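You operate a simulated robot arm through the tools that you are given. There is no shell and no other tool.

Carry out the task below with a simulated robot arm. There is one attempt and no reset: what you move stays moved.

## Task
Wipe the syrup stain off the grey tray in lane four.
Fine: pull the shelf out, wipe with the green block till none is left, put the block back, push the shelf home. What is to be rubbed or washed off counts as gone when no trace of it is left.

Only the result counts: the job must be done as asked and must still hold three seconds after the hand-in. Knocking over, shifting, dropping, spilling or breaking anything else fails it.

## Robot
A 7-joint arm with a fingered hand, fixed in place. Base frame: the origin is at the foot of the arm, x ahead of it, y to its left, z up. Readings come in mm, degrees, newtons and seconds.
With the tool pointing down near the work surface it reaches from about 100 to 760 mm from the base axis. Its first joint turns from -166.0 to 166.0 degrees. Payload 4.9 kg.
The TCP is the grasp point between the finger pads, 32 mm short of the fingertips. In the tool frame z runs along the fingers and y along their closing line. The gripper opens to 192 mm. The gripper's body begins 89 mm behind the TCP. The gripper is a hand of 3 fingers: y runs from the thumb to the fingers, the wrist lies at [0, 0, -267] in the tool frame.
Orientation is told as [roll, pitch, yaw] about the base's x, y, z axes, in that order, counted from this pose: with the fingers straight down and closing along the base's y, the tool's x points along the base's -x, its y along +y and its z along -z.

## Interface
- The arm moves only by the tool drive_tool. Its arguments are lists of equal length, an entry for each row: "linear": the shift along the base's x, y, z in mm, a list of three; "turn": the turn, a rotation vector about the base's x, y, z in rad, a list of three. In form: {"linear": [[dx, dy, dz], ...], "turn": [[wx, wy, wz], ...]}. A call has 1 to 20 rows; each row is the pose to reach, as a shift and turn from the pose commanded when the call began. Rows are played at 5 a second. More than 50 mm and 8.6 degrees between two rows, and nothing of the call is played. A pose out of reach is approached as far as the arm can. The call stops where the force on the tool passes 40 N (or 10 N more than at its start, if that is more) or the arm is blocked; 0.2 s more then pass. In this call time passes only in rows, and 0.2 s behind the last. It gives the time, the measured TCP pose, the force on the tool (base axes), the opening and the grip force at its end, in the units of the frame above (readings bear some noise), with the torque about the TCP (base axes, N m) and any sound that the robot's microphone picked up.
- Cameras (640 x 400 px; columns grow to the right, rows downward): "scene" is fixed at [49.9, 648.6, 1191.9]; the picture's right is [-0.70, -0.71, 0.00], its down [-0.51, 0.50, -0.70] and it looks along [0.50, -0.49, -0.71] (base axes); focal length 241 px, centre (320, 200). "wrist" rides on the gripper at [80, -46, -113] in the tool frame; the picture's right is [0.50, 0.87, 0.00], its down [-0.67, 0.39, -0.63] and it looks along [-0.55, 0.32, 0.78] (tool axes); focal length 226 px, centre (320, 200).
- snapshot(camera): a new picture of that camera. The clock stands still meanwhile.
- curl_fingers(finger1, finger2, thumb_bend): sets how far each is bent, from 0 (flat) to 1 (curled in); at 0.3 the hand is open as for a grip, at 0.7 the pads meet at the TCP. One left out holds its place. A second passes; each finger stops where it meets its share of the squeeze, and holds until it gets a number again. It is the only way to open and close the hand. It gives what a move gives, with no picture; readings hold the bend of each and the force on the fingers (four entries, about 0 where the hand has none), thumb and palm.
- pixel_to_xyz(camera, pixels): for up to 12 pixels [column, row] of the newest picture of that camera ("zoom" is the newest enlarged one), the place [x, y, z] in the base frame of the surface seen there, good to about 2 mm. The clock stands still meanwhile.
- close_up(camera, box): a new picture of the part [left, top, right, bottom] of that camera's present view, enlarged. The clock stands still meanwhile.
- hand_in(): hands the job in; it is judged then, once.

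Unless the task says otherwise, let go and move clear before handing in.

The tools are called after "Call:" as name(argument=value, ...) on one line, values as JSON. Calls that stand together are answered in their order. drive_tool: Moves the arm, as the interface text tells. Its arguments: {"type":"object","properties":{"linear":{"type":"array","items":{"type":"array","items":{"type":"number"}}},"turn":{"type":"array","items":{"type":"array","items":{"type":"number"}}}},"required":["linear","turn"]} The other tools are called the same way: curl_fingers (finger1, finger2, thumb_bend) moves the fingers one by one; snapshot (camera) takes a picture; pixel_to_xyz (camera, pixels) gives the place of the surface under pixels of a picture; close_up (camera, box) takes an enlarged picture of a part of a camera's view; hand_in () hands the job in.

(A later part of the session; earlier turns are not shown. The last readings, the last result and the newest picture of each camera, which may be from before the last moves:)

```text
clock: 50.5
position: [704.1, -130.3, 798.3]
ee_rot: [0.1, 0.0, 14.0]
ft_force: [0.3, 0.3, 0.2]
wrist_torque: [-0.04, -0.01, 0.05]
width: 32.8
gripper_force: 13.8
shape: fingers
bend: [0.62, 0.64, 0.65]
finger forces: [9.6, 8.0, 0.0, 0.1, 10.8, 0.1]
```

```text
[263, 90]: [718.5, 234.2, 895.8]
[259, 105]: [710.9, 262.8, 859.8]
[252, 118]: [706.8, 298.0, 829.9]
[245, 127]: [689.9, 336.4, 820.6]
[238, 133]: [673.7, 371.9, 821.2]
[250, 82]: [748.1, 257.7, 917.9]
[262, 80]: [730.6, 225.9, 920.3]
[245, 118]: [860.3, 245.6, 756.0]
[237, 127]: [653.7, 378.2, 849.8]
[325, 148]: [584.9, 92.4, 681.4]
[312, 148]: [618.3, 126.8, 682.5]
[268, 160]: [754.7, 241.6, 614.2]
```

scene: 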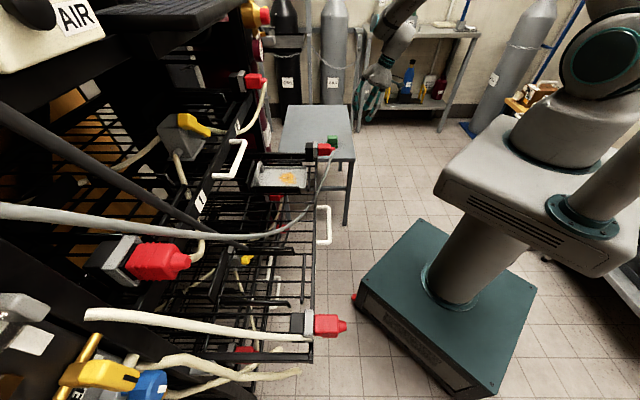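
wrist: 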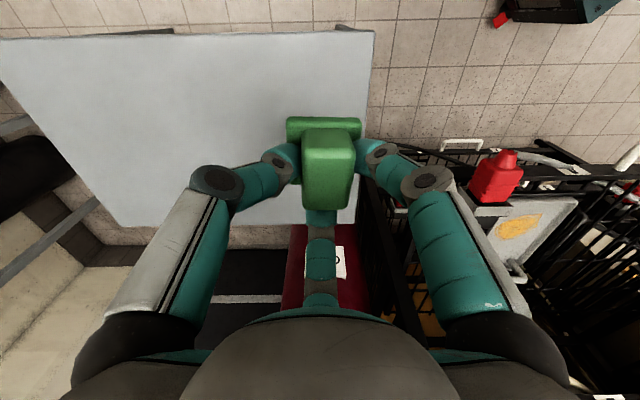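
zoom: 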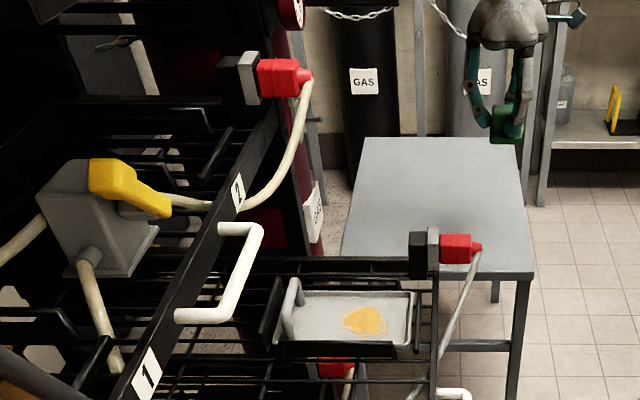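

The block is level now. I'll measure the stain outline and tray edges at the current shelf position.

Call:
close_up(camera="scene", box=[240, 150, 320, 210])

Call:
pixel_to_xyz(camera="zoom", pixels=[[285, 225], [325, 195], [375, 190], [395, 215], [395, 240], [340, 245], [310, 240], [345, 220], [200, 165], [435, 170], [435, 260], [170, 260]])

```text
6.67 times, centred on (280, 180) of scene
```

zoom: 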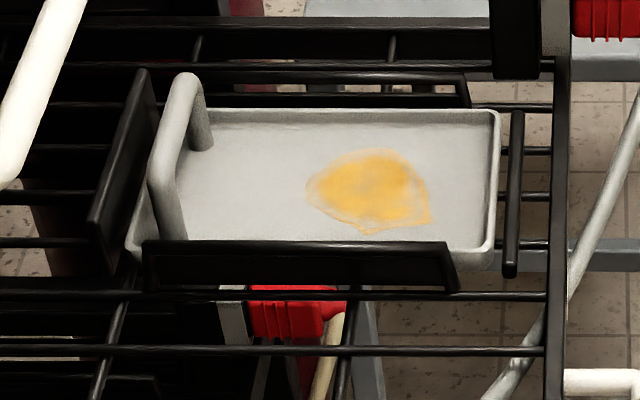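

```text
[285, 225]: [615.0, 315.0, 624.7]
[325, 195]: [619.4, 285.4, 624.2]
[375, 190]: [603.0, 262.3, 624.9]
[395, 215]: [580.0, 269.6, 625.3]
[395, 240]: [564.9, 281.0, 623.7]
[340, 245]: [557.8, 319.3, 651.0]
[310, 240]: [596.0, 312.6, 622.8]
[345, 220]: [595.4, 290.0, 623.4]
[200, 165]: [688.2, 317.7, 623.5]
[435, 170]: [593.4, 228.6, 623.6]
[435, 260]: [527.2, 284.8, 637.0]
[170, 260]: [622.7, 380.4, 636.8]
```

The tray sits inside black guides, so it won't shift easily. I'll pick the stain outline and the tray's inner walls more exactly.

Call:
pixel_to_xyz(camera="zoom", pixels=[[307, 190], [335, 158], [375, 150], [410, 165], [428, 190], [430, 220], [365, 232], [325, 212], [486, 180], [350, 122], [486, 125], [215, 150]])

Call:
pixel_to_xyz(camera="zoom", pixels=[[495, 180], [350, 112], [478, 238], [300, 238], [230, 238], [180, 90], [155, 180], [300, 250], [200, 260], [440, 255], [513, 180], [400, 85]])

```text
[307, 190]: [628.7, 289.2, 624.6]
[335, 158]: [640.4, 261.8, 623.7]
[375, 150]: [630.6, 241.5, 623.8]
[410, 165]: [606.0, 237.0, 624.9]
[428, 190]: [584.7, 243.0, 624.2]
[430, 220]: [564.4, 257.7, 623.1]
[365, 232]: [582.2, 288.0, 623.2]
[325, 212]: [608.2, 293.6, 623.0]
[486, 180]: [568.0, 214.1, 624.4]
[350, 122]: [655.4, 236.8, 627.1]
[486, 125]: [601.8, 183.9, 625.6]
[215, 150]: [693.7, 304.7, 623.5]
```

```text
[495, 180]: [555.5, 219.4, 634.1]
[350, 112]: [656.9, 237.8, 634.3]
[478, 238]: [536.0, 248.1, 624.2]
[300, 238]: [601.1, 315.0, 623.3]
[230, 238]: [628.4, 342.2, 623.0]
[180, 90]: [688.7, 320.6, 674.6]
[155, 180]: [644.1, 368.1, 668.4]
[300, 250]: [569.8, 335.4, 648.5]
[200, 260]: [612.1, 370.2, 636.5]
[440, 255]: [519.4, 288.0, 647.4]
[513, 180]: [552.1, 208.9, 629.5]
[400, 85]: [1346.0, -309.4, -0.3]
```

Stain spans u 581–649, s 208–275 (tray inside walls u>551, s 184–293), so the 50 mm pad can cover it with small moves. I'll carry the block high over to the tray centre with a slight 5° tilt to stay off the upper shelf's hose.

Call:
drive_tool(linear=[[-10, 40, 3], [-21, 83, 3], [-32, 126, 3], [-43, 170, 3], [-54, 213, 3], [-65, 257, 3], [-76, 300, 3], [-87, 344, 3], [-99, 388, 3], [-106, 388, 3]], turn=[[0, 0, 0], [0, 0, 0], [0, 0, 0], [0, 0, 0], [0, 0, 0], [0.03, -0.03, 0], [0.06, -0.06, 0], [0.06, -0.06, 0], [0.06, -0.06, 0], [0.06, -0.06, 0]])

Call:
snapshot(camera="wrist")

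Call:
snapshot(camera="scene")

```text
clock: 52.7
position: [597.8, 258.4, 801.9]
ee_rot: [2.6, -4.1, 13.9]
ft_force: [0.0, 0.2, 0.1]
wrist_torque: [-0.01, -0.01, -0.01]
width: 32.4
gripper_force: 13.7
shape: fingers
bend: [0.62, 0.64, 0.65]
finger forces: [9.5, 7.5, 0.0, 0.0, 10.6, 0.1]
```

```text
taken
```

wrist: 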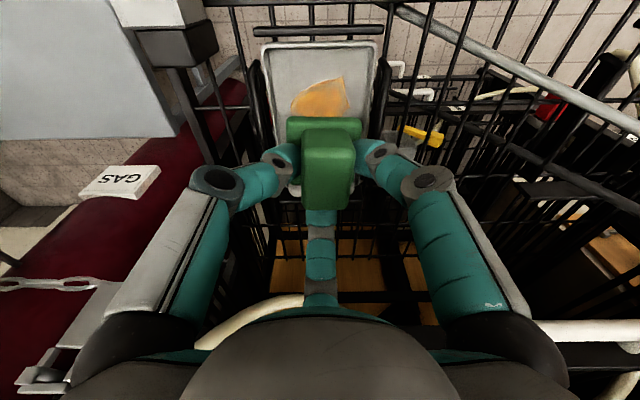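

```text
taken
```

scene: 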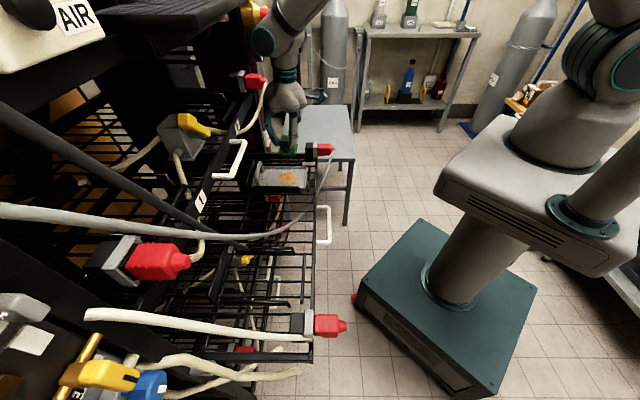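

The block is over the tray (stain visible just past it at (320,100)). I'll descend to about 12 mm above the tray floor.

Call:
drive_tool(linear=[[0, 0, -30], [0, 0, -60], [0, 0, -85], [0, 0, -105]], turn=[[0, 0, 0], [0, 0, 0], [0, 0, 0], [0, 0, 0]])

Call:
snapshot(camera="wrist")

Call:
close_up(camera="scene", box=[220, 90, 360, 220])

```text
clock: 53.7
position: [598.6, 258.4, 696.8]
ee_rot: [2.6, -4.2, 13.8]
ft_force: [0.7, 0.1, -0.5]
wrist_torque: [-0.03, 0.0, -0.02]
width: 32.6
gripper_force: 14.0
shape: fingers
bend: [0.62, 0.64, 0.65]
finger forces: [9.5, 7.6, 0.0, 0.1, 10.5, 0.0]
```

```text
taken
```

wrist: 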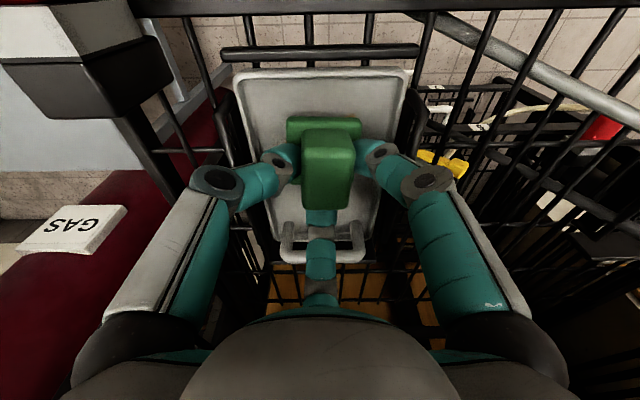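

```text
3.08 times, centred on (290, 155) of scene
```

zoom: 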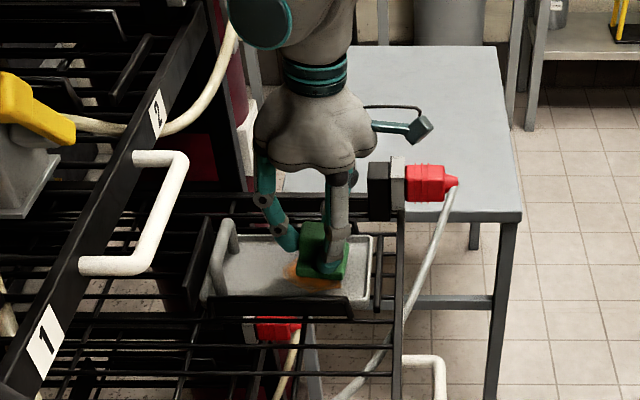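

Block is within the tray walls. I'll lower gently until I feel contact.

Call:
drive_tool(linear=[[0, 0, -4], [0, 0, -8], [0, 0, -11], [0, 0, -13]], turn=[[0, 0, 0], [0, 0, 0], [0, 0, 0], [0, 0, 0]])

```text
clock: 54.7
position: [598.9, 259.2, 684.1]
ee_rot: [2.7, -4.2, 13.9]
ft_force: [-0.1, 0.4, 1.0]
wrist_torque: [-0.03, 0.07, 0.07]
width: 32.6
gripper_force: 13.7
shape: fingers
bend: [0.62, 0.64, 0.65]
finger forces: [9.8, 7.6, 0.0, 0.0, 11.3, 0.1]
```

Only ~1 N so far; a little lower.

Call:
drive_tool(linear=[[0, 0, -1.5], [0, 0, -3]], turn=[[0, 0, 0], [0, 0, 0]])

Call:
close_up(camera="scene", box=[250, 140, 330, 200])

```text
clock: 55.3
position: [600.4, 257.9, 680.7]
ee_rot: [2.7, -4.2, 13.9]
ft_force: [2.2, -1.2, 5.3]
wrist_torque: [-0.05, 0.15, 0.02]
width: 32.3
gripper_force: 16.5
shape: fingers
bend: [0.62, 0.64, 0.65]
finger forces: [11.2, 8.0, 0.1, 0.1, 13.6, 0.0]
```

```text
6.67 times, centred on (290, 170) of scene
```

zoom: 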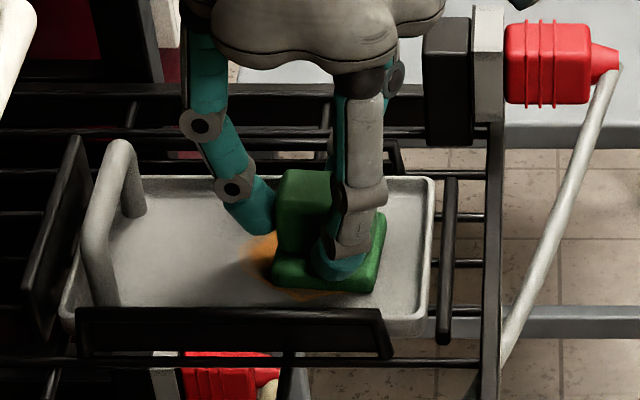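

Contact at ~5 N. I'll start wiping along the s direction (across the shelf's travel), first a +20/−25 mm stroke.

Call:
drive_tool(linear=[[3.5, -3.5, 0], [7, -7, 0], [10.5, -10.5, 0], [14, -14, 0], [10.5, -10.5, 0], [7, -7, 0], [3.5, -3.5, 0], [0, 0, 0], [-3.5, 3.5, 0], [-7, 7, 0], [-10.5, 10.5, 0], [-14, 14, 0], [-18, 18, 0]], turn=[[0, 0, 0], [0, 0, 0], [0, 0, 0], [0, 0, 0], [0, 0, 0], [0, 0, 0], [0, 0, 0], [0, 0, 0], [0, 0, 0], [0, 0, 0], [0, 0, 0], [0, 0, 0], [0, 0, 0]])

Call:
close_up(camera="scene", box=[250, 140, 330, 200])

Call:
snapshot(camera="wrist")

```text
clock: 58.1
position: [580.9, 277.4, 679.8]
ee_rot: [2.7, -4.2, 14.0]
ft_force: [2.2, -1.8, 4.9]
wrist_torque: [-0.04, 0.09, 0.04]
width: 32.2
gripper_force: 16.3
shape: fingers
bend: [0.62, 0.64, 0.65]
finger forces: [12.8, 7.2, 0.0, 0.0, 13.7, 0.0]
```

```text
6.67 times, centred on (290, 170) of scene
```

zoom: 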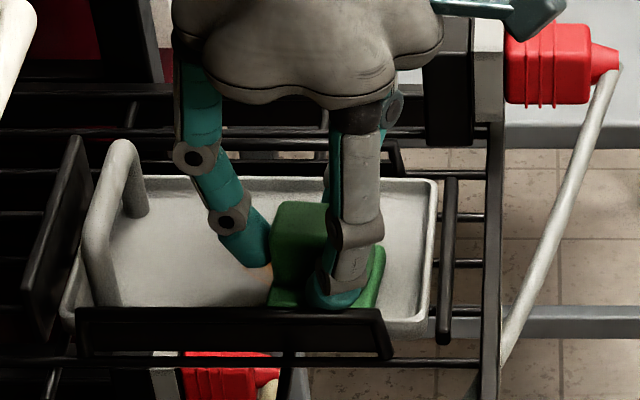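

```text
taken
```

wrist: 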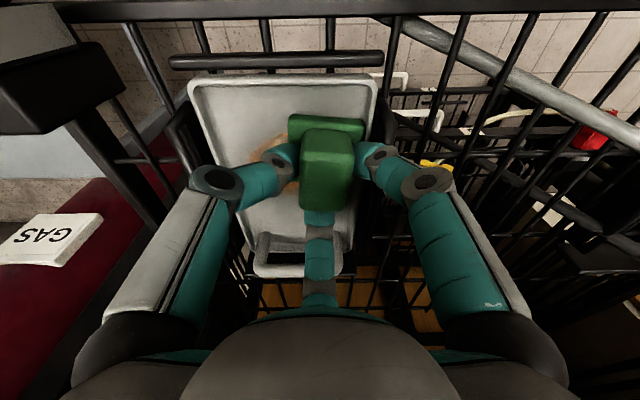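

The stain is fading under the pad and the tray hasn't moved. I'll continue with strokes further toward the back of the stain, staying clear of the side guide.

Call:
drive_tool(linear=[[7.1, -1.4, 0], [14.1, -2.8, 0], [21.2, -4.2, 0], [26.9, -9.9, 0], [32.5, -15.6, 0], [38.2, -21.2, 0], [42.4, -25.5, 0], [38.9, -17.7, 0], [35.4, -9.9, 0], [31.8, -3.5, 0], [36.8, -5.7, 0], [42.4, -11.3, 0], [36.8, -5.7, 0], [31.1, 0, 0], [21.2, 1.4, 0], [14.1, 2.8, 0], [7.1, 4.2, 0]], turn=[[0, 0, 0], [0, 0, 0], [0, 0, 0], [0, 0, 0], [0, 0, 0], [0, 0, 0], [0, 0, 0], [0, 0, 0], [0, 0, 0], [0, 0, 0], [0, 0, 0], [0, 0, 0], [0, 0, 0], [0, 0, 0], [0, 0, 0], [0, 0, 0], [0, 0, 0]])

Call:
close_up(camera="scene", box=[250, 140, 330, 200])

Call:
snapshot(camera="wrist")

```text
clock: 61.7
position: [587.0, 279.8, 680.8]
ee_rot: [2.6, -4.2, 13.9]
ft_force: [2.0, -1.0, 3.2]
wrist_torque: [-0.03, 0.07, 0.01]
width: 32.6
gripper_force: 17.1
shape: fingers
bend: [0.62, 0.64, 0.65]
finger forces: [12.7, 7.7, 0.0, 0.0, 12.6, 0.1]
```

```text
6.67 times, centred on (290, 170) of scene
```

zoom: 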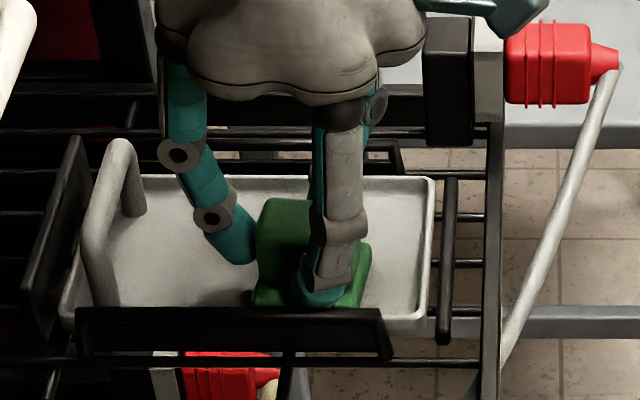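

```text
taken
```

wrist: 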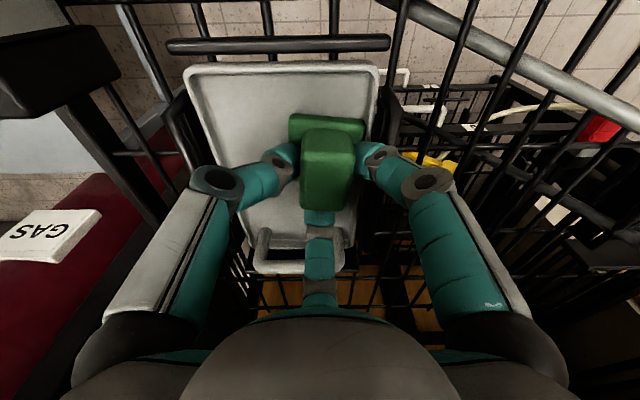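

Almost no trace visible around the pad. I'll make another full pass over the front and middle of the stain area, pressing slightly more.

Call:
drive_tool(linear=[[-1.4, -7.1, -0.7], [-2.8, -14.1, -0.7], [-2.8, -22.6, -0.7], [0, -31.1, -0.7], [5.7, -36.8, -0.7], [11.3, -42.4, -0.7], [17, -48.1, -0.7], [21.2, -43.8, -0.7], [18.4, -35.4, -0.7], [12.7, -29.7, -0.7], [7.1, -24, -0.7], [1.4, -18.4, -0.7], [-4.2, -12.7, -0.7], [-4.2, -4.2, -0.7], [1.4, -1.4, -0.7], [9.9, -4.2, -0.7], [18.4, -7.1, -0.7], [24, -12.7, -0.7], [29.7, -18.4, -0.7], [24, -12.7, -0.7]], turn=[[0, 0, 0], [0, 0, 0], [0, 0, 0], [0, 0, 0], [0, 0, 0], [0, 0, 0], [0, 0, 0], [0, 0, 0], [0, 0, 0], [0, 0, 0], [0, 0, 0], [0, 0, 0], [0, 0, 0], [0, 0, 0], [0, 0, 0], [0, 0, 0], [0, 0, 0], [0, 0, 0], [0, 0, 0], [0, 0, 0]])

Call:
drive_tool(linear=[[0, 0, 10], [0, 0, 40], [-30, -30, 75], [-60, -60, 100], [-90, -90, 110]], turn=[[0, 0, 0], [0, 0, 0], [0, 0, 0], [0, 0, 0], [0, 0, 0]])

Call:
close_up(camera="scene", box=[250, 140, 330, 200])

Call:
snapshot(camera="wrist")

```text
clock: 65.9
position: [612.2, 266.5, 680.2]
ee_rot: [2.6, -4.2, 14.0]
ft_force: [3.4, -2.6, 11.9]
wrist_torque: [-0.05, 0.17, 0.06]
width: 32.5
gripper_force: 19.7
shape: fingers
bend: [0.62, 0.64, 0.65]
finger forces: [17.7, 7.7, 0.0, 0.1, 14.7, 0.0]
```

```text
refused: row 3 steps farther than a row can; nothing moved
```

```text
6.67 times, centred on (290, 170) of scene
```

zoom: 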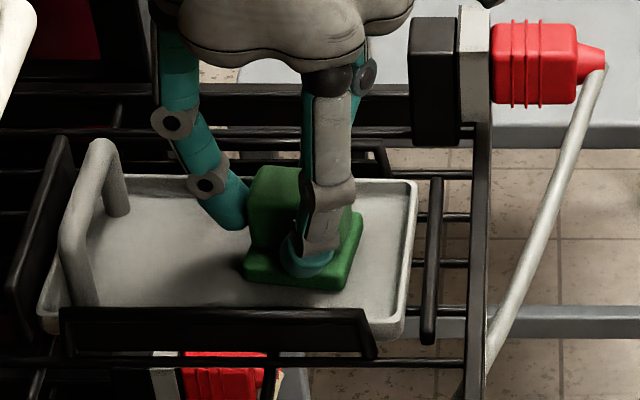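

```text
taken
```

wrist: 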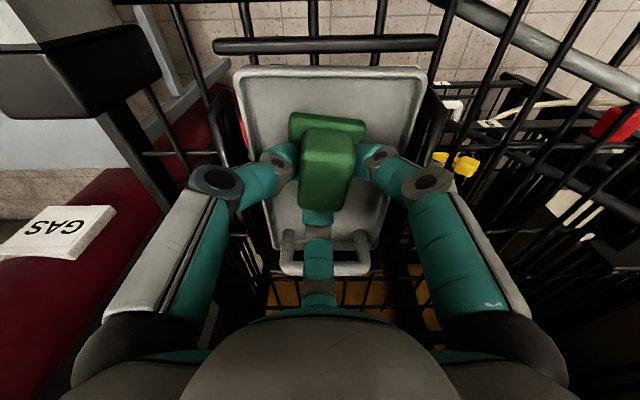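

Tray looks clean around the pad; the shelf crept in a few mm. I'll lift the block away (smaller steps) and inspect the tray.

Call:
drive_tool(linear=[[0, 0, 10], [0, 0, 40], [0, 0, 80], [-25, -25, 100], [-50, -50, 118], [-75, -75, 118], [-95, -95, 118]], turn=[[0, 0, 0], [0, 0, 0], [0, 0, 0], [0, 0, 0], [0, 0, 0], [0, 0, 0], [0, 0, 0]])

Call:
close_up(camera="scene", box=[245, 140, 325, 200])

Call:
snapshot(camera="wrist")

Call:
close_up(camera="wrist", box=[220, 60, 420, 260])

```text
clock: 67.5
position: [516.7, 172.1, 798.9]
ee_rot: [2.5, -4.2, 13.9]
ft_force: [-0.2, -0.7, 0.1]
wrist_torque: [0.01, -0.06, 0.01]
width: 32.6
gripper_force: 14.0
shape: fingers
bend: [0.62, 0.64, 0.65]
finger forces: [10.0, 7.0, 0.1, 0.0, 10.3, 0.1]
```

```text
6.67 times, centred on (285, 170) of scene
```

zoom: 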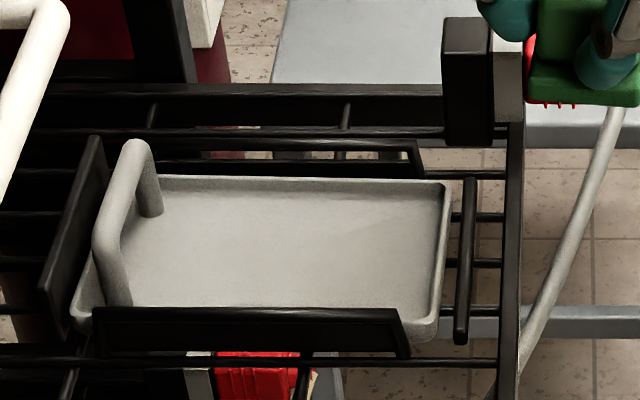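

```text
taken
```

wrist: 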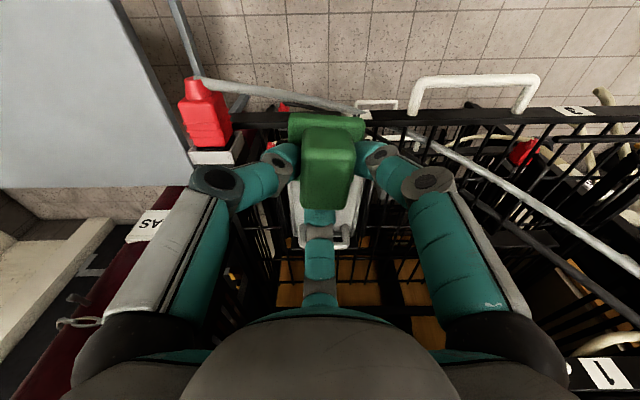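

```text
2.00 times, centred on (320, 160) of wrist
```

zoom: 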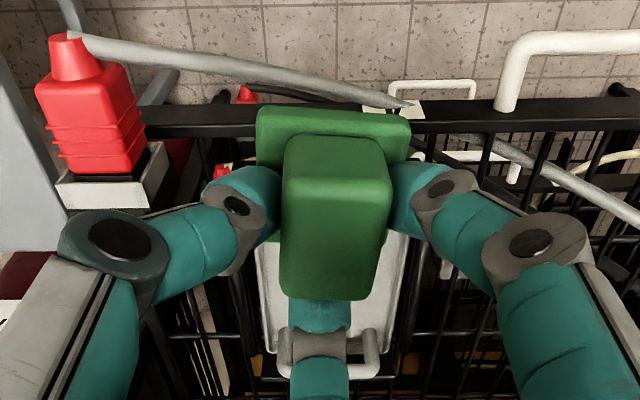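

The tray looks clean; I'll enlarge it more to hunt for any faint trace.

Call:
close_up(camera="scene", box=[258, 160, 304, 190])

Call:
close_up(camera="scene", box=[275, 162, 300, 182])

```text
13.33 times, centred on (281, 175) of scene
```

zoom: 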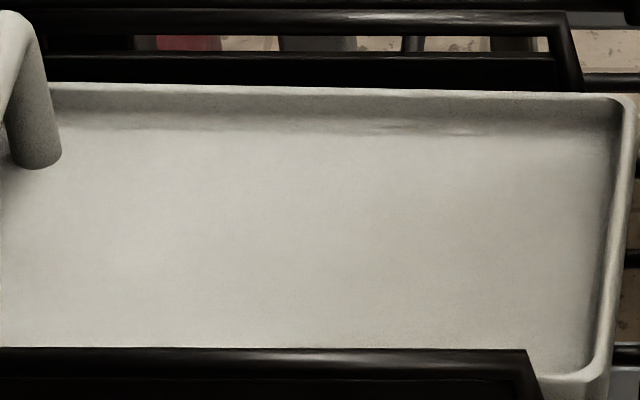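

```text
16.00 times, centred on (288, 172) of scene
```

zoom: 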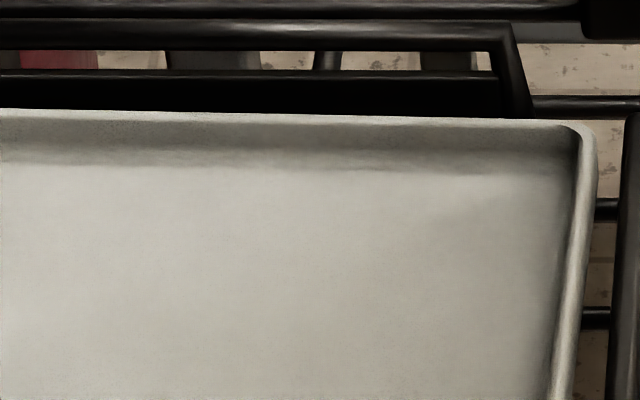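

No trace visible in either enlargement. Before returning the block I'll measure how it now sits in the hand (it looks slightly yawed).

Call:
close_up(camera="wrist", box=[270, 100, 390, 220])

Call:
pixel_to_xyz(camera="zoom", pixels=[[228, 60], [290, 65], [350, 70], [400, 75], [270, 130], [400, 145], [260, 330], [360, 340], [330, 200], [300, 120], [370, 125], [310, 300]])

```text
3.33 times, centred on (330, 160) of wrist
```

zoom: 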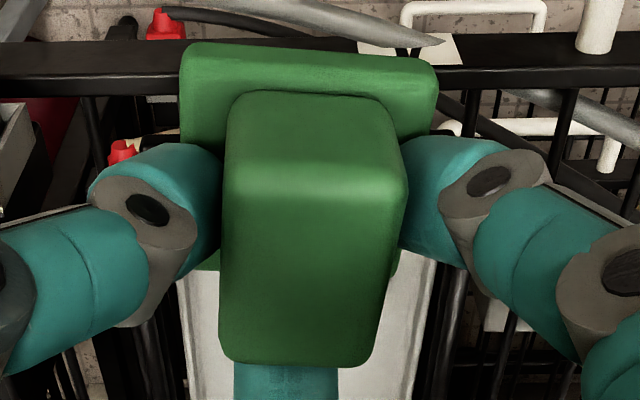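

```text
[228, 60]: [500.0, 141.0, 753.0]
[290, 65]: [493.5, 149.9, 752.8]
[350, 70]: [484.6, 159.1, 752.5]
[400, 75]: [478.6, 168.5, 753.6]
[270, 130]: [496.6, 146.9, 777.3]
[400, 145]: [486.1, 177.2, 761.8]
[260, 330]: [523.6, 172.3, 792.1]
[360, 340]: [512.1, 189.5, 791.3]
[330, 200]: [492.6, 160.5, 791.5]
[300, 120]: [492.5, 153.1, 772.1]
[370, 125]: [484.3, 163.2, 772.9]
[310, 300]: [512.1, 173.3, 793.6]
```

The block is level (≈1–2°) but yawed about −7° in the hand, its centre ~(−8,−2) mm from the TCP. I'll carry it back over its original spot, turning +7° to square it, and stop ~38 mm above the table.

Call:
drive_tool(linear=[[26, -33, 15], [53, -66, 20], [79, -99, 20], [106, -132, 20], [132, -165, 20], [159, -198, 20], [185, -231, 20], [212, -265, 10], [238.3, -297.6, -10], [238.3, -297.6, -50], [238.3, -297.6, -90], [238.3, -297.6, -130], [238.3, -297.6, -160], [238.3, -297.6, -185]], turn=[[0, 0, 0], [0, 0, 0.03], [0, 0, 0.06], [0, 0, 0.09], [0, 0, 0.122], [0, 0, 0.122], [0, 0, 0.122], [0, 0, 0.122], [0, 0, 0.122], [0, 0, 0.122], [0, 0, 0.122], [0, 0, 0.122], [0, 0, 0.122], [0, 0, 0.122]])

Call:
snapshot(camera="wrist")

Call:
close_up(camera="wrist", box=[270, 100, 390, 220])

Call:
close_up(camera="scene", box=[290, 80, 390, 170])

```text
clock: 70.5
position: [754.7, -125.3, 613.3]
ee_rot: [2.5, -4.2, 20.9]
ft_force: [0.1, 0.0, 0.0]
wrist_torque: [-0.02, 0.06, -0.01]
width: 32.4
gripper_force: 13.2
shape: fingers
bend: [0.62, 0.65, 0.65]
finger forces: [9.7, 7.0, 0.1, 0.0, 10.4, 0.0]
```

```text
taken
```

wrist: 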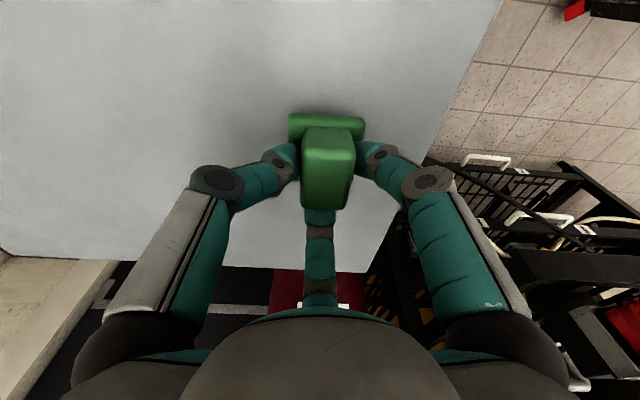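

```text
3.33 times, centred on (330, 160) of wrist
```

zoom: 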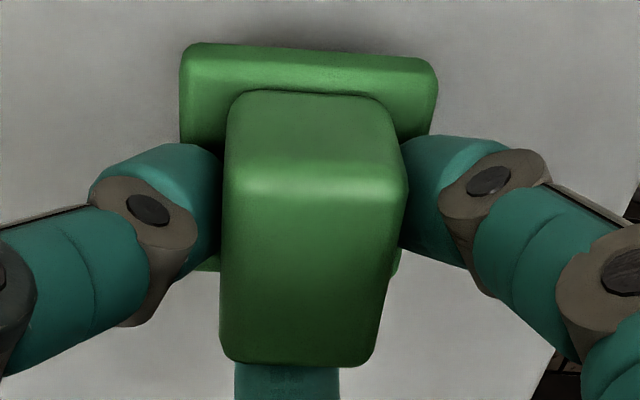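

```text
4.44 times, centred on (340, 125) of scene
```

zoom: 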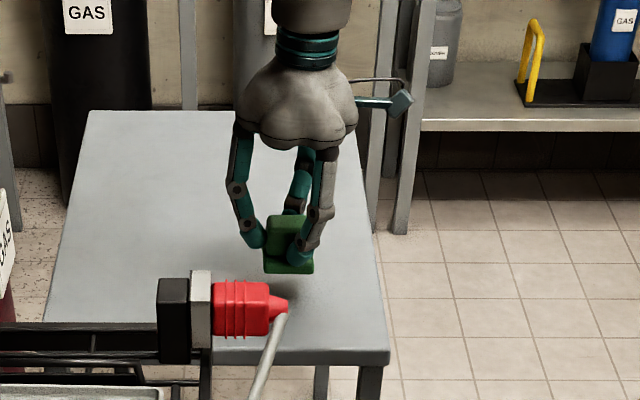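

I'll verify where the block's pad edge lies now relative to its original outline (A(747,−163), B(713,−128)).

Call:
pixel_to_xyz(camera="wrist", pixels=[[293, 118], [302, 118], [321, 119], [340, 121], [354, 123], [360, 124], [315, 165], [345, 165], [312, 200], [340, 200], [326, 180], [326, 160]])

```text
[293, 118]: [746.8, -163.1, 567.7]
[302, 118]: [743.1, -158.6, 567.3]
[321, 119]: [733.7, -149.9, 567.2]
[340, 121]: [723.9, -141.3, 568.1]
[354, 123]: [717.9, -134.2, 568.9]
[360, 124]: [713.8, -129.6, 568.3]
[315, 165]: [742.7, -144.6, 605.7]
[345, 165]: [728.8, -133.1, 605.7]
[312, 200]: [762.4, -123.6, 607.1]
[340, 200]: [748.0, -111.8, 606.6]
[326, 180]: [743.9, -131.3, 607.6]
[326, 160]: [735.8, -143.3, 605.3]
```

Pad edge (746.8,−163.1)→(713.8,−129.6) matches the original within ~1 mm. Lowering ~37 mm to the table.

Call:
drive_tool(linear=[[0, 0, -12], [0, 0, -24], [0, 0, -31], [0, 0, -35], [0, 0, -37]], turn=[[0, 0, 0], [0, 0, 0], [0, 0, 0], [0, 0, 0], [0, 0, 0]])

```text
clock: 71.7
position: [756.1, -123.9, 576.2]
ee_rot: [2.5, -4.1, 20.9]
ft_force: [0.6, 0.4, 0.6]
wrist_torque: [-0.01, 0.0, -0.04]
width: 32.7
gripper_force: 13.1
shape: fingers
bend: [0.62, 0.65, 0.65]
finger forces: [9.9, 6.9, 0.0, 0.0, 10.5, 0.0]
```

Not quite touching yet (0.6 N). I'll lower 1–2 mm more.

Call:
drive_tool(linear=[[0, 0, -1], [0, 0, -2]], turn=[[0, 0, 0], [0, 0, 0]])

```text
clock: 72.3
position: [756.5, -127.4, 574.8]
ee_rot: [2.5, -4.3, 21.0]
ft_force: [-2.3, 0.2, 14.0]
wrist_torque: [0.1, 0.7, 0.01]
width: 32.5
gripper_force: 22.1
shape: fingers
bend: [0.62, 0.65, 0.65]
finger forces: [24.2, 7.5, 0.0, 0.0, 11.6, 0.0]
```

Firm contact (14 N). I'll back up 1 mm and release gradually.

Call:
drive_tool(linear=[[0, 0, 1.2]], turn=[[0, 0, 0]])

Call:
curl_fingers(finger1=0.6, finger2=0.625, thumb_bend=0.625)

Call:
curl_fingers(finger1=0.54, finger2=0.54, thumb_bend=0.54)

Call:
snapshot(camera="wrist")

```text
clock: 72.7
position: [756.6, -125.0, 576.0]
ee_rot: [2.5, -4.4, 20.8]
ft_force: [1.7, -0.5, 10.1]
wrist_torque: [0.02, 0.31, 0.04]
width: 32.3
gripper_force: 20.0
shape: fingers
bend: [0.62, 0.65, 0.65]
finger forces: [18.0, 7.9, 0.0, 0.0, 13.1, 0.0]
```

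```text
clock: 73.7
position: [755.0, -125.7, 575.0]
ee_rot: [2.6, -4.2, 20.9]
ft_force: [1.4, 2.1, 6.0]
wrist_torque: [0.01, 0.05, -0.02]
width: 36.1
gripper_force: 6.0
shape: fingers
bend: [0.61, 0.62, 0.62]
finger forces: [7.9, 0.1, 0.1, 0.1, 3.0, 0.0]
```

```text
clock: 74.7
position: [755.8, -126.2, 575.4]
ee_rot: [2.5, -4.2, 21.0]
ft_force: [2.6, 1.6, 13.5]
wrist_torque: [0.08, 0.37, 0.0]
width: 58.1
gripper_force: 7.5
shape: fingers
bend: [0.58, 0.54, 0.54]
finger forces: [14.2, 0.0, 0.0, 0.0, 0.0, 0.0]
```

```text
taken
```

wrist: 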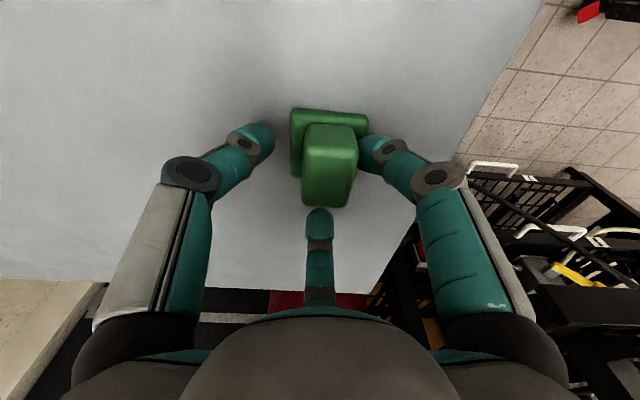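

Finger 1's tip is pressing down on the pad's top (14 N). I'll raise the hand to relieve it before opening more.

Call:
drive_tool(linear=[[0, 0, 3], [0, 0, 6], [0, 0, 9]], turn=[[0, 0, 0], [0, 0, 0], [0, 0, 0]])

Call:
snapshot(camera="wrist")

Call:
close_up(camera="wrist", box=[240, 80, 420, 230])

```text
clock: 75.5
position: [752.9, -126.0, 582.1]
ee_rot: [2.6, -4.1, 20.9]
ft_force: [0.2, -0.2, -0.4]
wrist_torque: [0.01, 0.03, -0.01]
width: 66.7
gripper_force: 0.0
shape: fingers
bend: [0.54, 0.54, 0.54]
finger forces: [0.0, 0.0, 0.0, 0.0, 0.1, 0.0]
```

```text
taken
```

wrist: 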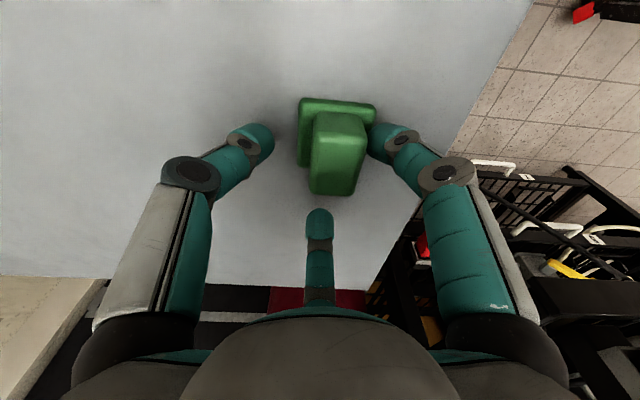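

```text
2.67 times, centred on (330, 155) of wrist
```

zoom: 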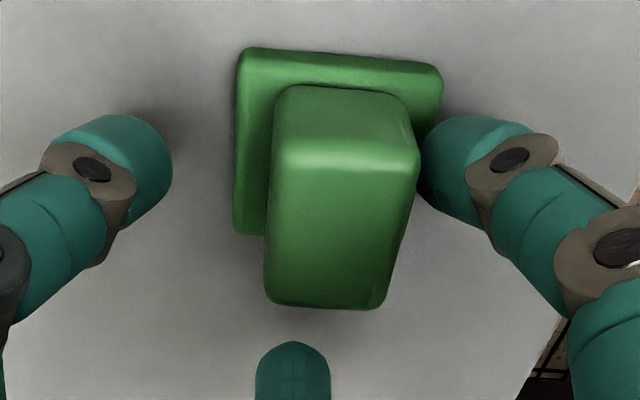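

The block is free but got nudged a few mm sideways and turned slightly. I'll open fully, lift, and measure its position.

Call:
curl_fingers(finger1=0.45, finger2=0.48, thumb_bend=0.45)

Call:
drive_tool(linear=[[0, 0, 15], [0, 0, 40], [0, 0, 70]], turn=[[0, 0, 0], [0, 0, 0], [0, 0, 0]])

Call:
snapshot(camera="wrist")

Call:
close_up(camera="wrist", box=[270, 50, 390, 170])

```text
clock: 76.5
position: [756.2, -125.4, 583.2]
ee_rot: [2.6, -4.3, 20.9]
ft_force: [0.5, -0.2, 0.3]
wrist_torque: [0.03, 0.01, 0.0]
width: 104.7
gripper_force: 0.1
shape: fingers
bend: [0.45, 0.48, 0.45]
finger forces: [0.0, 0.0, 0.0, 0.0, 0.1, 0.0]
```

```text
clock: 77.3
position: [753.4, -126.2, 652.2]
ee_rot: [2.7, -4.1, 20.8]
ft_force: [-0.4, 0.3, -0.4]
wrist_torque: [-0.04, -0.05, -0.02]
width: 105.2
gripper_force: 0.0
shape: fingers
bend: [0.45, 0.48, 0.45]
finger forces: [0.1, 0.1, 0.0, 0.1, 0.0, 0.0]
```

```text
taken
```

wrist: 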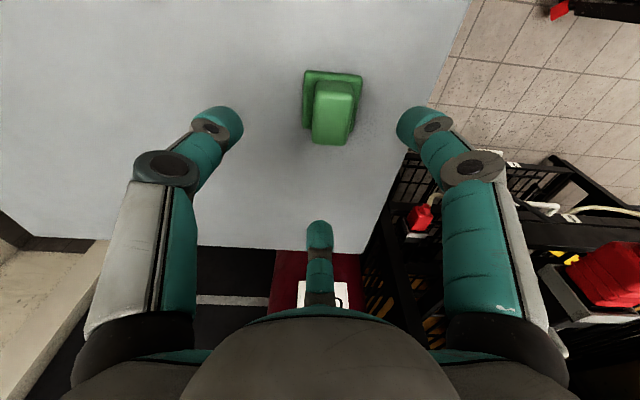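

```text
3.33 times, centred on (330, 110) of wrist
```

zoom: 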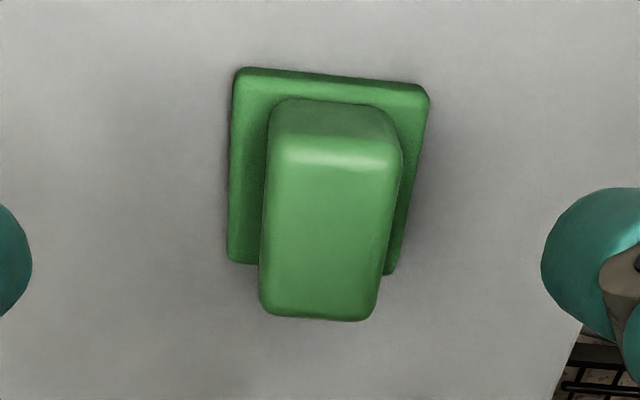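

Call:
pixel_to_xyz(camera="zoom", pixels=[[243, 78], [423, 96], [395, 265], [235, 258], [285, 155], [390, 160], [365, 310], [270, 305], [330, 90], [330, 235], [330, 80], [420, 150]])

```text
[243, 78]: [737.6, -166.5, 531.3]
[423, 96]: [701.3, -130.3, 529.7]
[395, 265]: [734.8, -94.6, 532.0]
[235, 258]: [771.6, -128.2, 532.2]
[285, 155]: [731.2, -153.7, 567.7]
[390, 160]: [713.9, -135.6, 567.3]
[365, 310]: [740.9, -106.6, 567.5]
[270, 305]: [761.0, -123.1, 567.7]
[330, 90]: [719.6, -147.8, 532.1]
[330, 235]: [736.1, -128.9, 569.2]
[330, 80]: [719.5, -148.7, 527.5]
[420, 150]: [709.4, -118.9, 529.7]
```

The block stands ~11 mm short (centre (736,−130) instead of (747,−129)), well squared. I'll regrip it lightly with a vertical hand and shift it back: first align above and descend with open fingers.

Call:
curl_fingers(finger1=0.5, finger2=0.5, thumb_bend=0.5)

Call:
drive_tool(linear=[[-10, -2, 0], [-18.9, -4.2, 0], [-18.9, -4.2, -25], [-18.9, -4.2, -50], [-18.9, -4.2, -72]], turn=[[-0.03, 0.03, -0.06], [-0.06, 0.06, -0.122], [-0.06, 0.06, -0.122], [-0.06, 0.06, -0.122], [-0.06, 0.06, -0.122]])

Call:
snapshot(camera="wrist")

```text
clock: 78.3
position: [756.1, -126.3, 654.0]
ee_rot: [2.6, -4.1, 21.0]
ft_force: [0.2, -0.3, 0.0]
wrist_torque: [-0.02, 0.02, -0.01]
width: 85.2
gripper_force: 0.1
shape: fingers
bend: [0.5, 0.5, 0.5]
finger forces: [0.0, 0.1, 0.1, 0.0, 0.0, 0.1]
```

```text
clock: 79.5
position: [736.5, -130.3, 581.7]
ee_rot: [0.3, 0.2, 14.0]
ft_force: [0.9, 0.3, -0.4]
wrist_torque: [0.0, 0.05, -0.01]
width: 84.8
gripper_force: 0.1
shape: fingers
bend: [0.5, 0.5, 0.5]
finger forces: [0.1, 0.0, 0.0, 0.1, 0.0, 0.0]
```

```text
taken
```

wrist: 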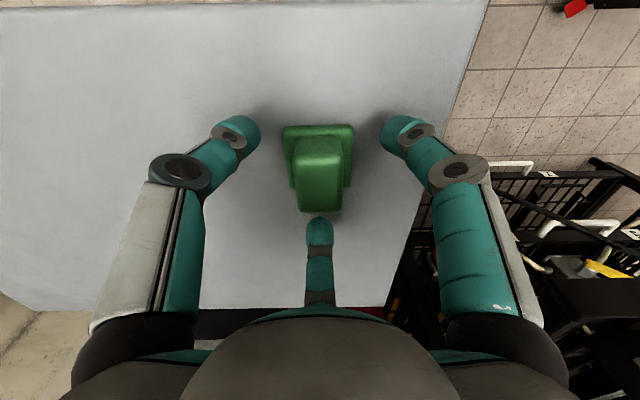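

Well centred (grip at (320,180)). I'll close lightly in two stages.

Call:
curl_fingers(finger1=0.57, finger2=0.56, thumb_bend=0.57)

Call:
curl_fingers(finger1=0.615, finger2=0.605, thumb_bend=0.615)

Call:
snapshot(camera="wrist")

```text
clock: 80.5
position: [736.6, -129.4, 582.1]
ee_rot: [0.3, 0.3, 14.0]
ft_force: [0.4, 0.3, 0.0]
wrist_torque: [0.01, -0.02, 0.02]
width: 59.3
gripper_force: 0.1
shape: fingers
bend: [0.56, 0.56, 0.56]
finger forces: [0.0, 0.0, 0.1, 0.1, 0.1, 0.0]
```

```text
clock: 81.5
position: [735.6, -130.3, 580.8]
ee_rot: [0.3, 0.2, 14.0]
ft_force: [-0.1, 0.9, -1.1]
wrist_torque: [0.02, -0.03, -0.03]
width: 38.6
gripper_force: 0.4
shape: fingers
bend: [0.61, 0.6, 0.61]
finger forces: [0.0, 0.1, 0.0, 0.1, 0.2, 0.1]
```

```text
taken
```

wrist: 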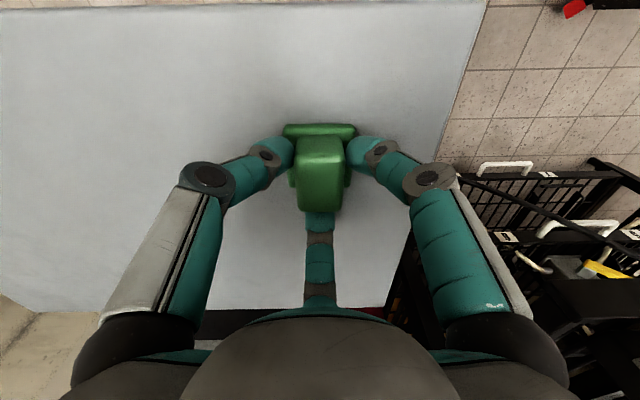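

Fingers cage the grip with practically no force. I'll tighten lightly and slide it +10.7 mm in x.

Call:
curl_fingers(finger1=0.635, finger2=0.625, thumb_bend=0.635)

Call:
drive_tool(linear=[[0, 0, 1.5], [3, 0.2, 1.5], [6, 0.4, 1.5], [9, 0.6, 1.5], [10.7, 0.8, 1.5], [10.7, 0.8, 0]], turn=[[0, 0, 0], [0, 0, 0], [0, 0, 0], [0, 0, 0], [0, 0, 0], [0, 0, 0]])

Call:
snapshot(camera="wrist")

Call:
pixel_to_xyz(camera="wrist", pixels=[[290, 130], [302, 130], [321, 130], [340, 130], [350, 130], [305, 165], [338, 165], [308, 200], [335, 200], [321, 185]])

```text
clock: 82.5
position: [735.1, -130.3, 581.6]
ee_rot: [0.3, 0.2, 14.0]
ft_force: [-0.3, 0.1, -0.1]
wrist_torque: [0.0, -0.01, -0.01]
width: 35.4
gripper_force: 2.5
shape: fingers
bend: [0.61, 0.6, 0.62]
finger forces: [1.7, 1.8, 0.0, 0.1, 2.0, 0.1]
```

```text
clock: 83.9
position: [745.6, -128.8, 581.4]
ee_rot: [0.3, 0.2, 14.0]
ft_force: [-0.1, 0.3, -1.2]
wrist_torque: [0.03, -0.01, -0.01]
width: 35.5
gripper_force: 2.8
shape: fingers
bend: [0.61, 0.6, 0.62]
finger forces: [1.7, 1.8, 0.0, 0.0, 2.0, 0.0]
```

```text
taken
```

wrist: 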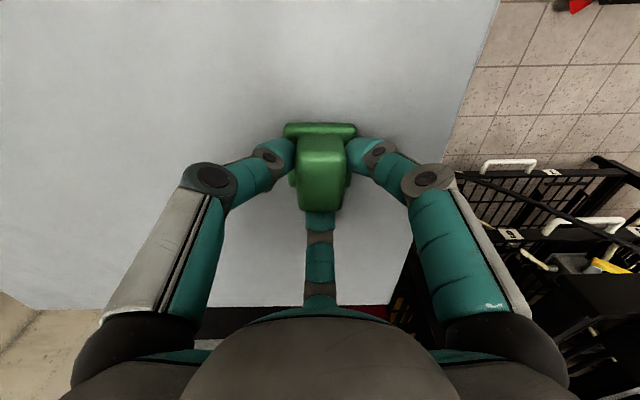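

```text
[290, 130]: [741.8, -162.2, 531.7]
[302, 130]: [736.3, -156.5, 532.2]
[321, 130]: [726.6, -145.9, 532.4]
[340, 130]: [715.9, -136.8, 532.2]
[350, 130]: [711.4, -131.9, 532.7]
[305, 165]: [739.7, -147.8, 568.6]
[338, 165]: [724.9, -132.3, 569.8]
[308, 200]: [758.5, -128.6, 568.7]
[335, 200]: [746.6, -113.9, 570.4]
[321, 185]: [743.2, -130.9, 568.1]
```

The block is back at its original place (pad edge within ~3 mm) and rests at table height. I'll open the fingers and lift.

Call:
curl_fingers(finger1=0.58, finger2=0.57, thumb_bend=0.58)

Call:
curl_fingers(finger1=0.47, finger2=0.47, thumb_bend=0.47)

Call:
drive_tool(linear=[[0, 0, 15], [0, 0, 40], [0, 0, 80], [-10, 0, 125], [-20, 0, 170], [-30, 0, 215]], turn=[[0, 0, 0], [0, 0, 0], [0, 0, 0], [0, 0, 0], [0, 0, 0], [0, 0, 0]])

Call:
snapshot(camera="wrist")

Call:
close_up(camera="scene", box=[240, 130, 340, 200])

```text
clock: 84.9
position: [746.2, -127.8, 580.6]
ee_rot: [0.3, 0.2, 14.0]
ft_force: [0.1, -0.9, -0.3]
wrist_torque: [-0.01, 0.03, 0.02]
width: 54.3
gripper_force: 0.0
shape: fingers
bend: [0.57, 0.56, 0.57]
finger forces: [0.1, 0.0, 0.0, 0.0, 0.0, 0.0]
```

```text
clock: 85.9
position: [746.0, -128.1, 581.5]
ee_rot: [0.2, 0.1, 13.9]
ft_force: [0.0, 0.1, -0.2]
wrist_torque: [0.0, -0.01, -0.02]
width: 96.3
gripper_force: 0.1
shape: fingers
bend: [0.47, 0.47, 0.47]
finger forces: [0.0, 0.0, 0.0, 0.0, 0.0, 0.0]
```

```text
clock: 87.3
position: [714.2, -128.9, 794.1]
ee_rot: [0.4, 0.2, 13.9]
ft_force: [-0.5, 0.3, -1.0]
wrist_torque: [0.01, -0.07, -0.01]
width: 96.9
gripper_force: 0.0
shape: fingers
bend: [0.47, 0.47, 0.47]
finger forces: [0.0, 0.0, 0.0, 0.1, 0.0, 0.0]
```

```text
taken
```

wrist: 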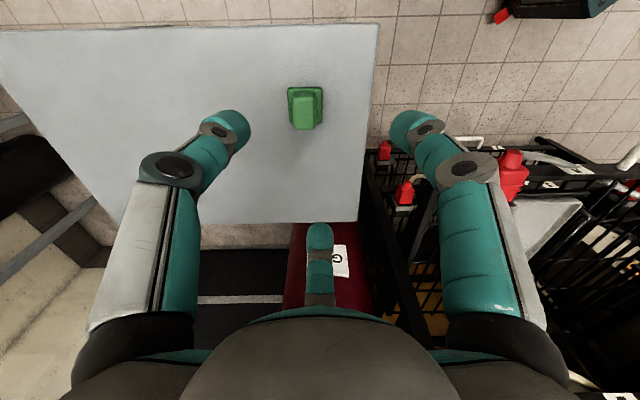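

```text
5.71 times, centred on (290, 165) of scene
```

zoom: 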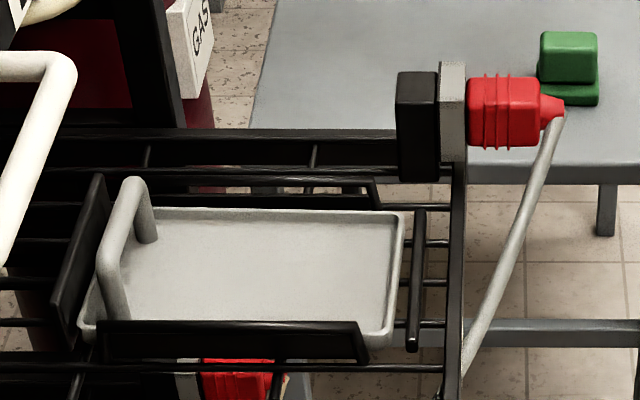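

The block stands upright in its place. I'll check its location and then go look at the tray from above with the wrist camera.

Call:
pixel_to_xyz(camera="wrist", pixels=[[291, 91], [320, 92], [318, 122], [293, 124], [305, 110]])

Call:
drive_tool(linear=[[-14, 42, 5], [-28, 84, 5], [-42, 126, 5], [-56, 168, 5], [-70, 210, 5], [-84, 252, 5], [-98, 294, 5], [-112, 336, 5], [-127, 375, 5]], turn=[[0, 0, 0], [0, 0, 0], [0, 0, 0], [0, 0, 0], [0, 0, 0], [0, 0, 0], [0, 0, 0], [0, 0, 0], [0, 0, 0]])

Call:
snapshot(camera="wrist")

Call:
close_up(camera="wrist", box=[240, 30, 400, 200])

```text
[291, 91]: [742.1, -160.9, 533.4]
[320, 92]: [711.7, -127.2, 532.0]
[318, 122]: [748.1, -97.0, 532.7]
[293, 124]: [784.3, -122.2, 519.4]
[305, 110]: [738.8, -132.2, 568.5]
```

```text
clock: 89.3
position: [588.4, 247.1, 802.3]
ee_rot: [0.3, 0.2, 14.0]
ft_force: [0.1, 0.6, 0.5]
wrist_torque: [0.04, 0.01, 0.01]
width: 96.6
gripper_force: 0.0
shape: fingers
bend: [0.47, 0.47, 0.47]
finger forces: [0.0, 0.1, 0.0, 0.0, 0.1, 0.0]
```

```text
taken
```

wrist: 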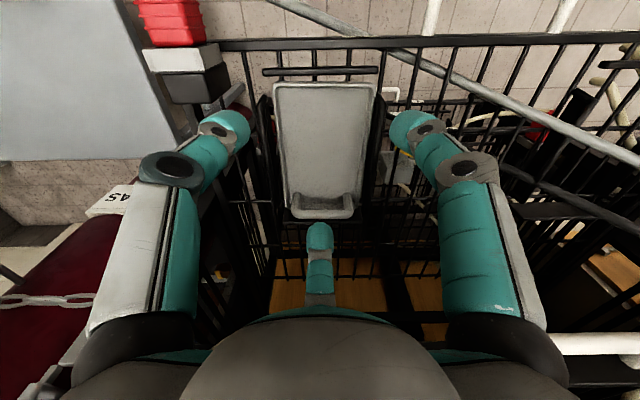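

```text
2.35 times, centred on (320, 115) of wrist
```

zoom: 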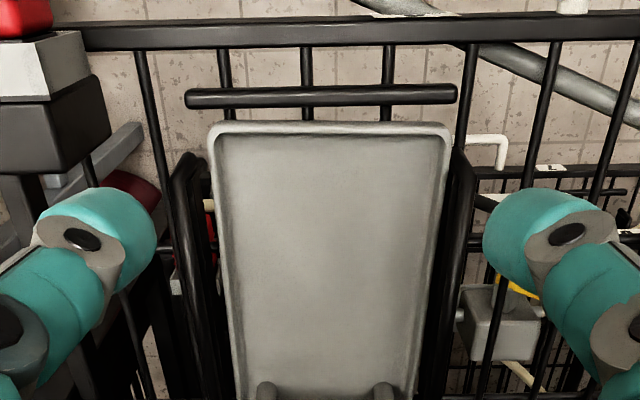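

The tray looks spotless here too; one more enlargement to be sure.

Call:
close_up(camera="wrist", box=[272, 82, 378, 150])

Call:
close_up(camera="wrist", box=[272, 140, 378, 208])

```text
5.88 times, centred on (325, 116) of wrist
```

zoom: 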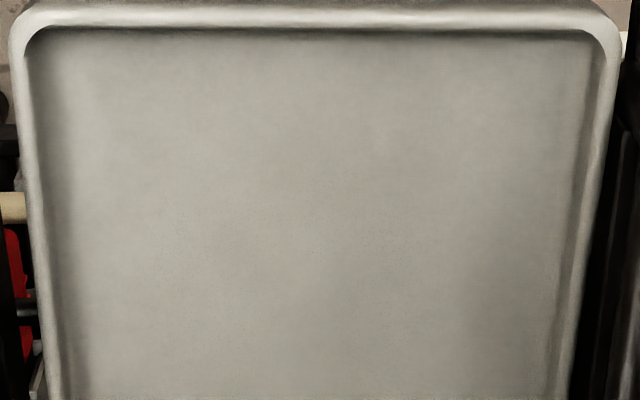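

```text
5.88 times, centred on (325, 174) of wrist
```

zoom: 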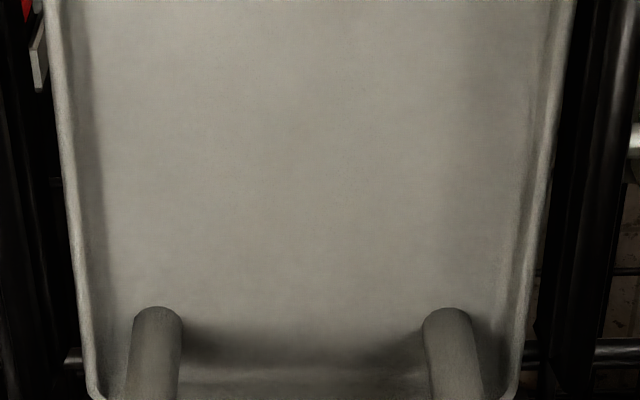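

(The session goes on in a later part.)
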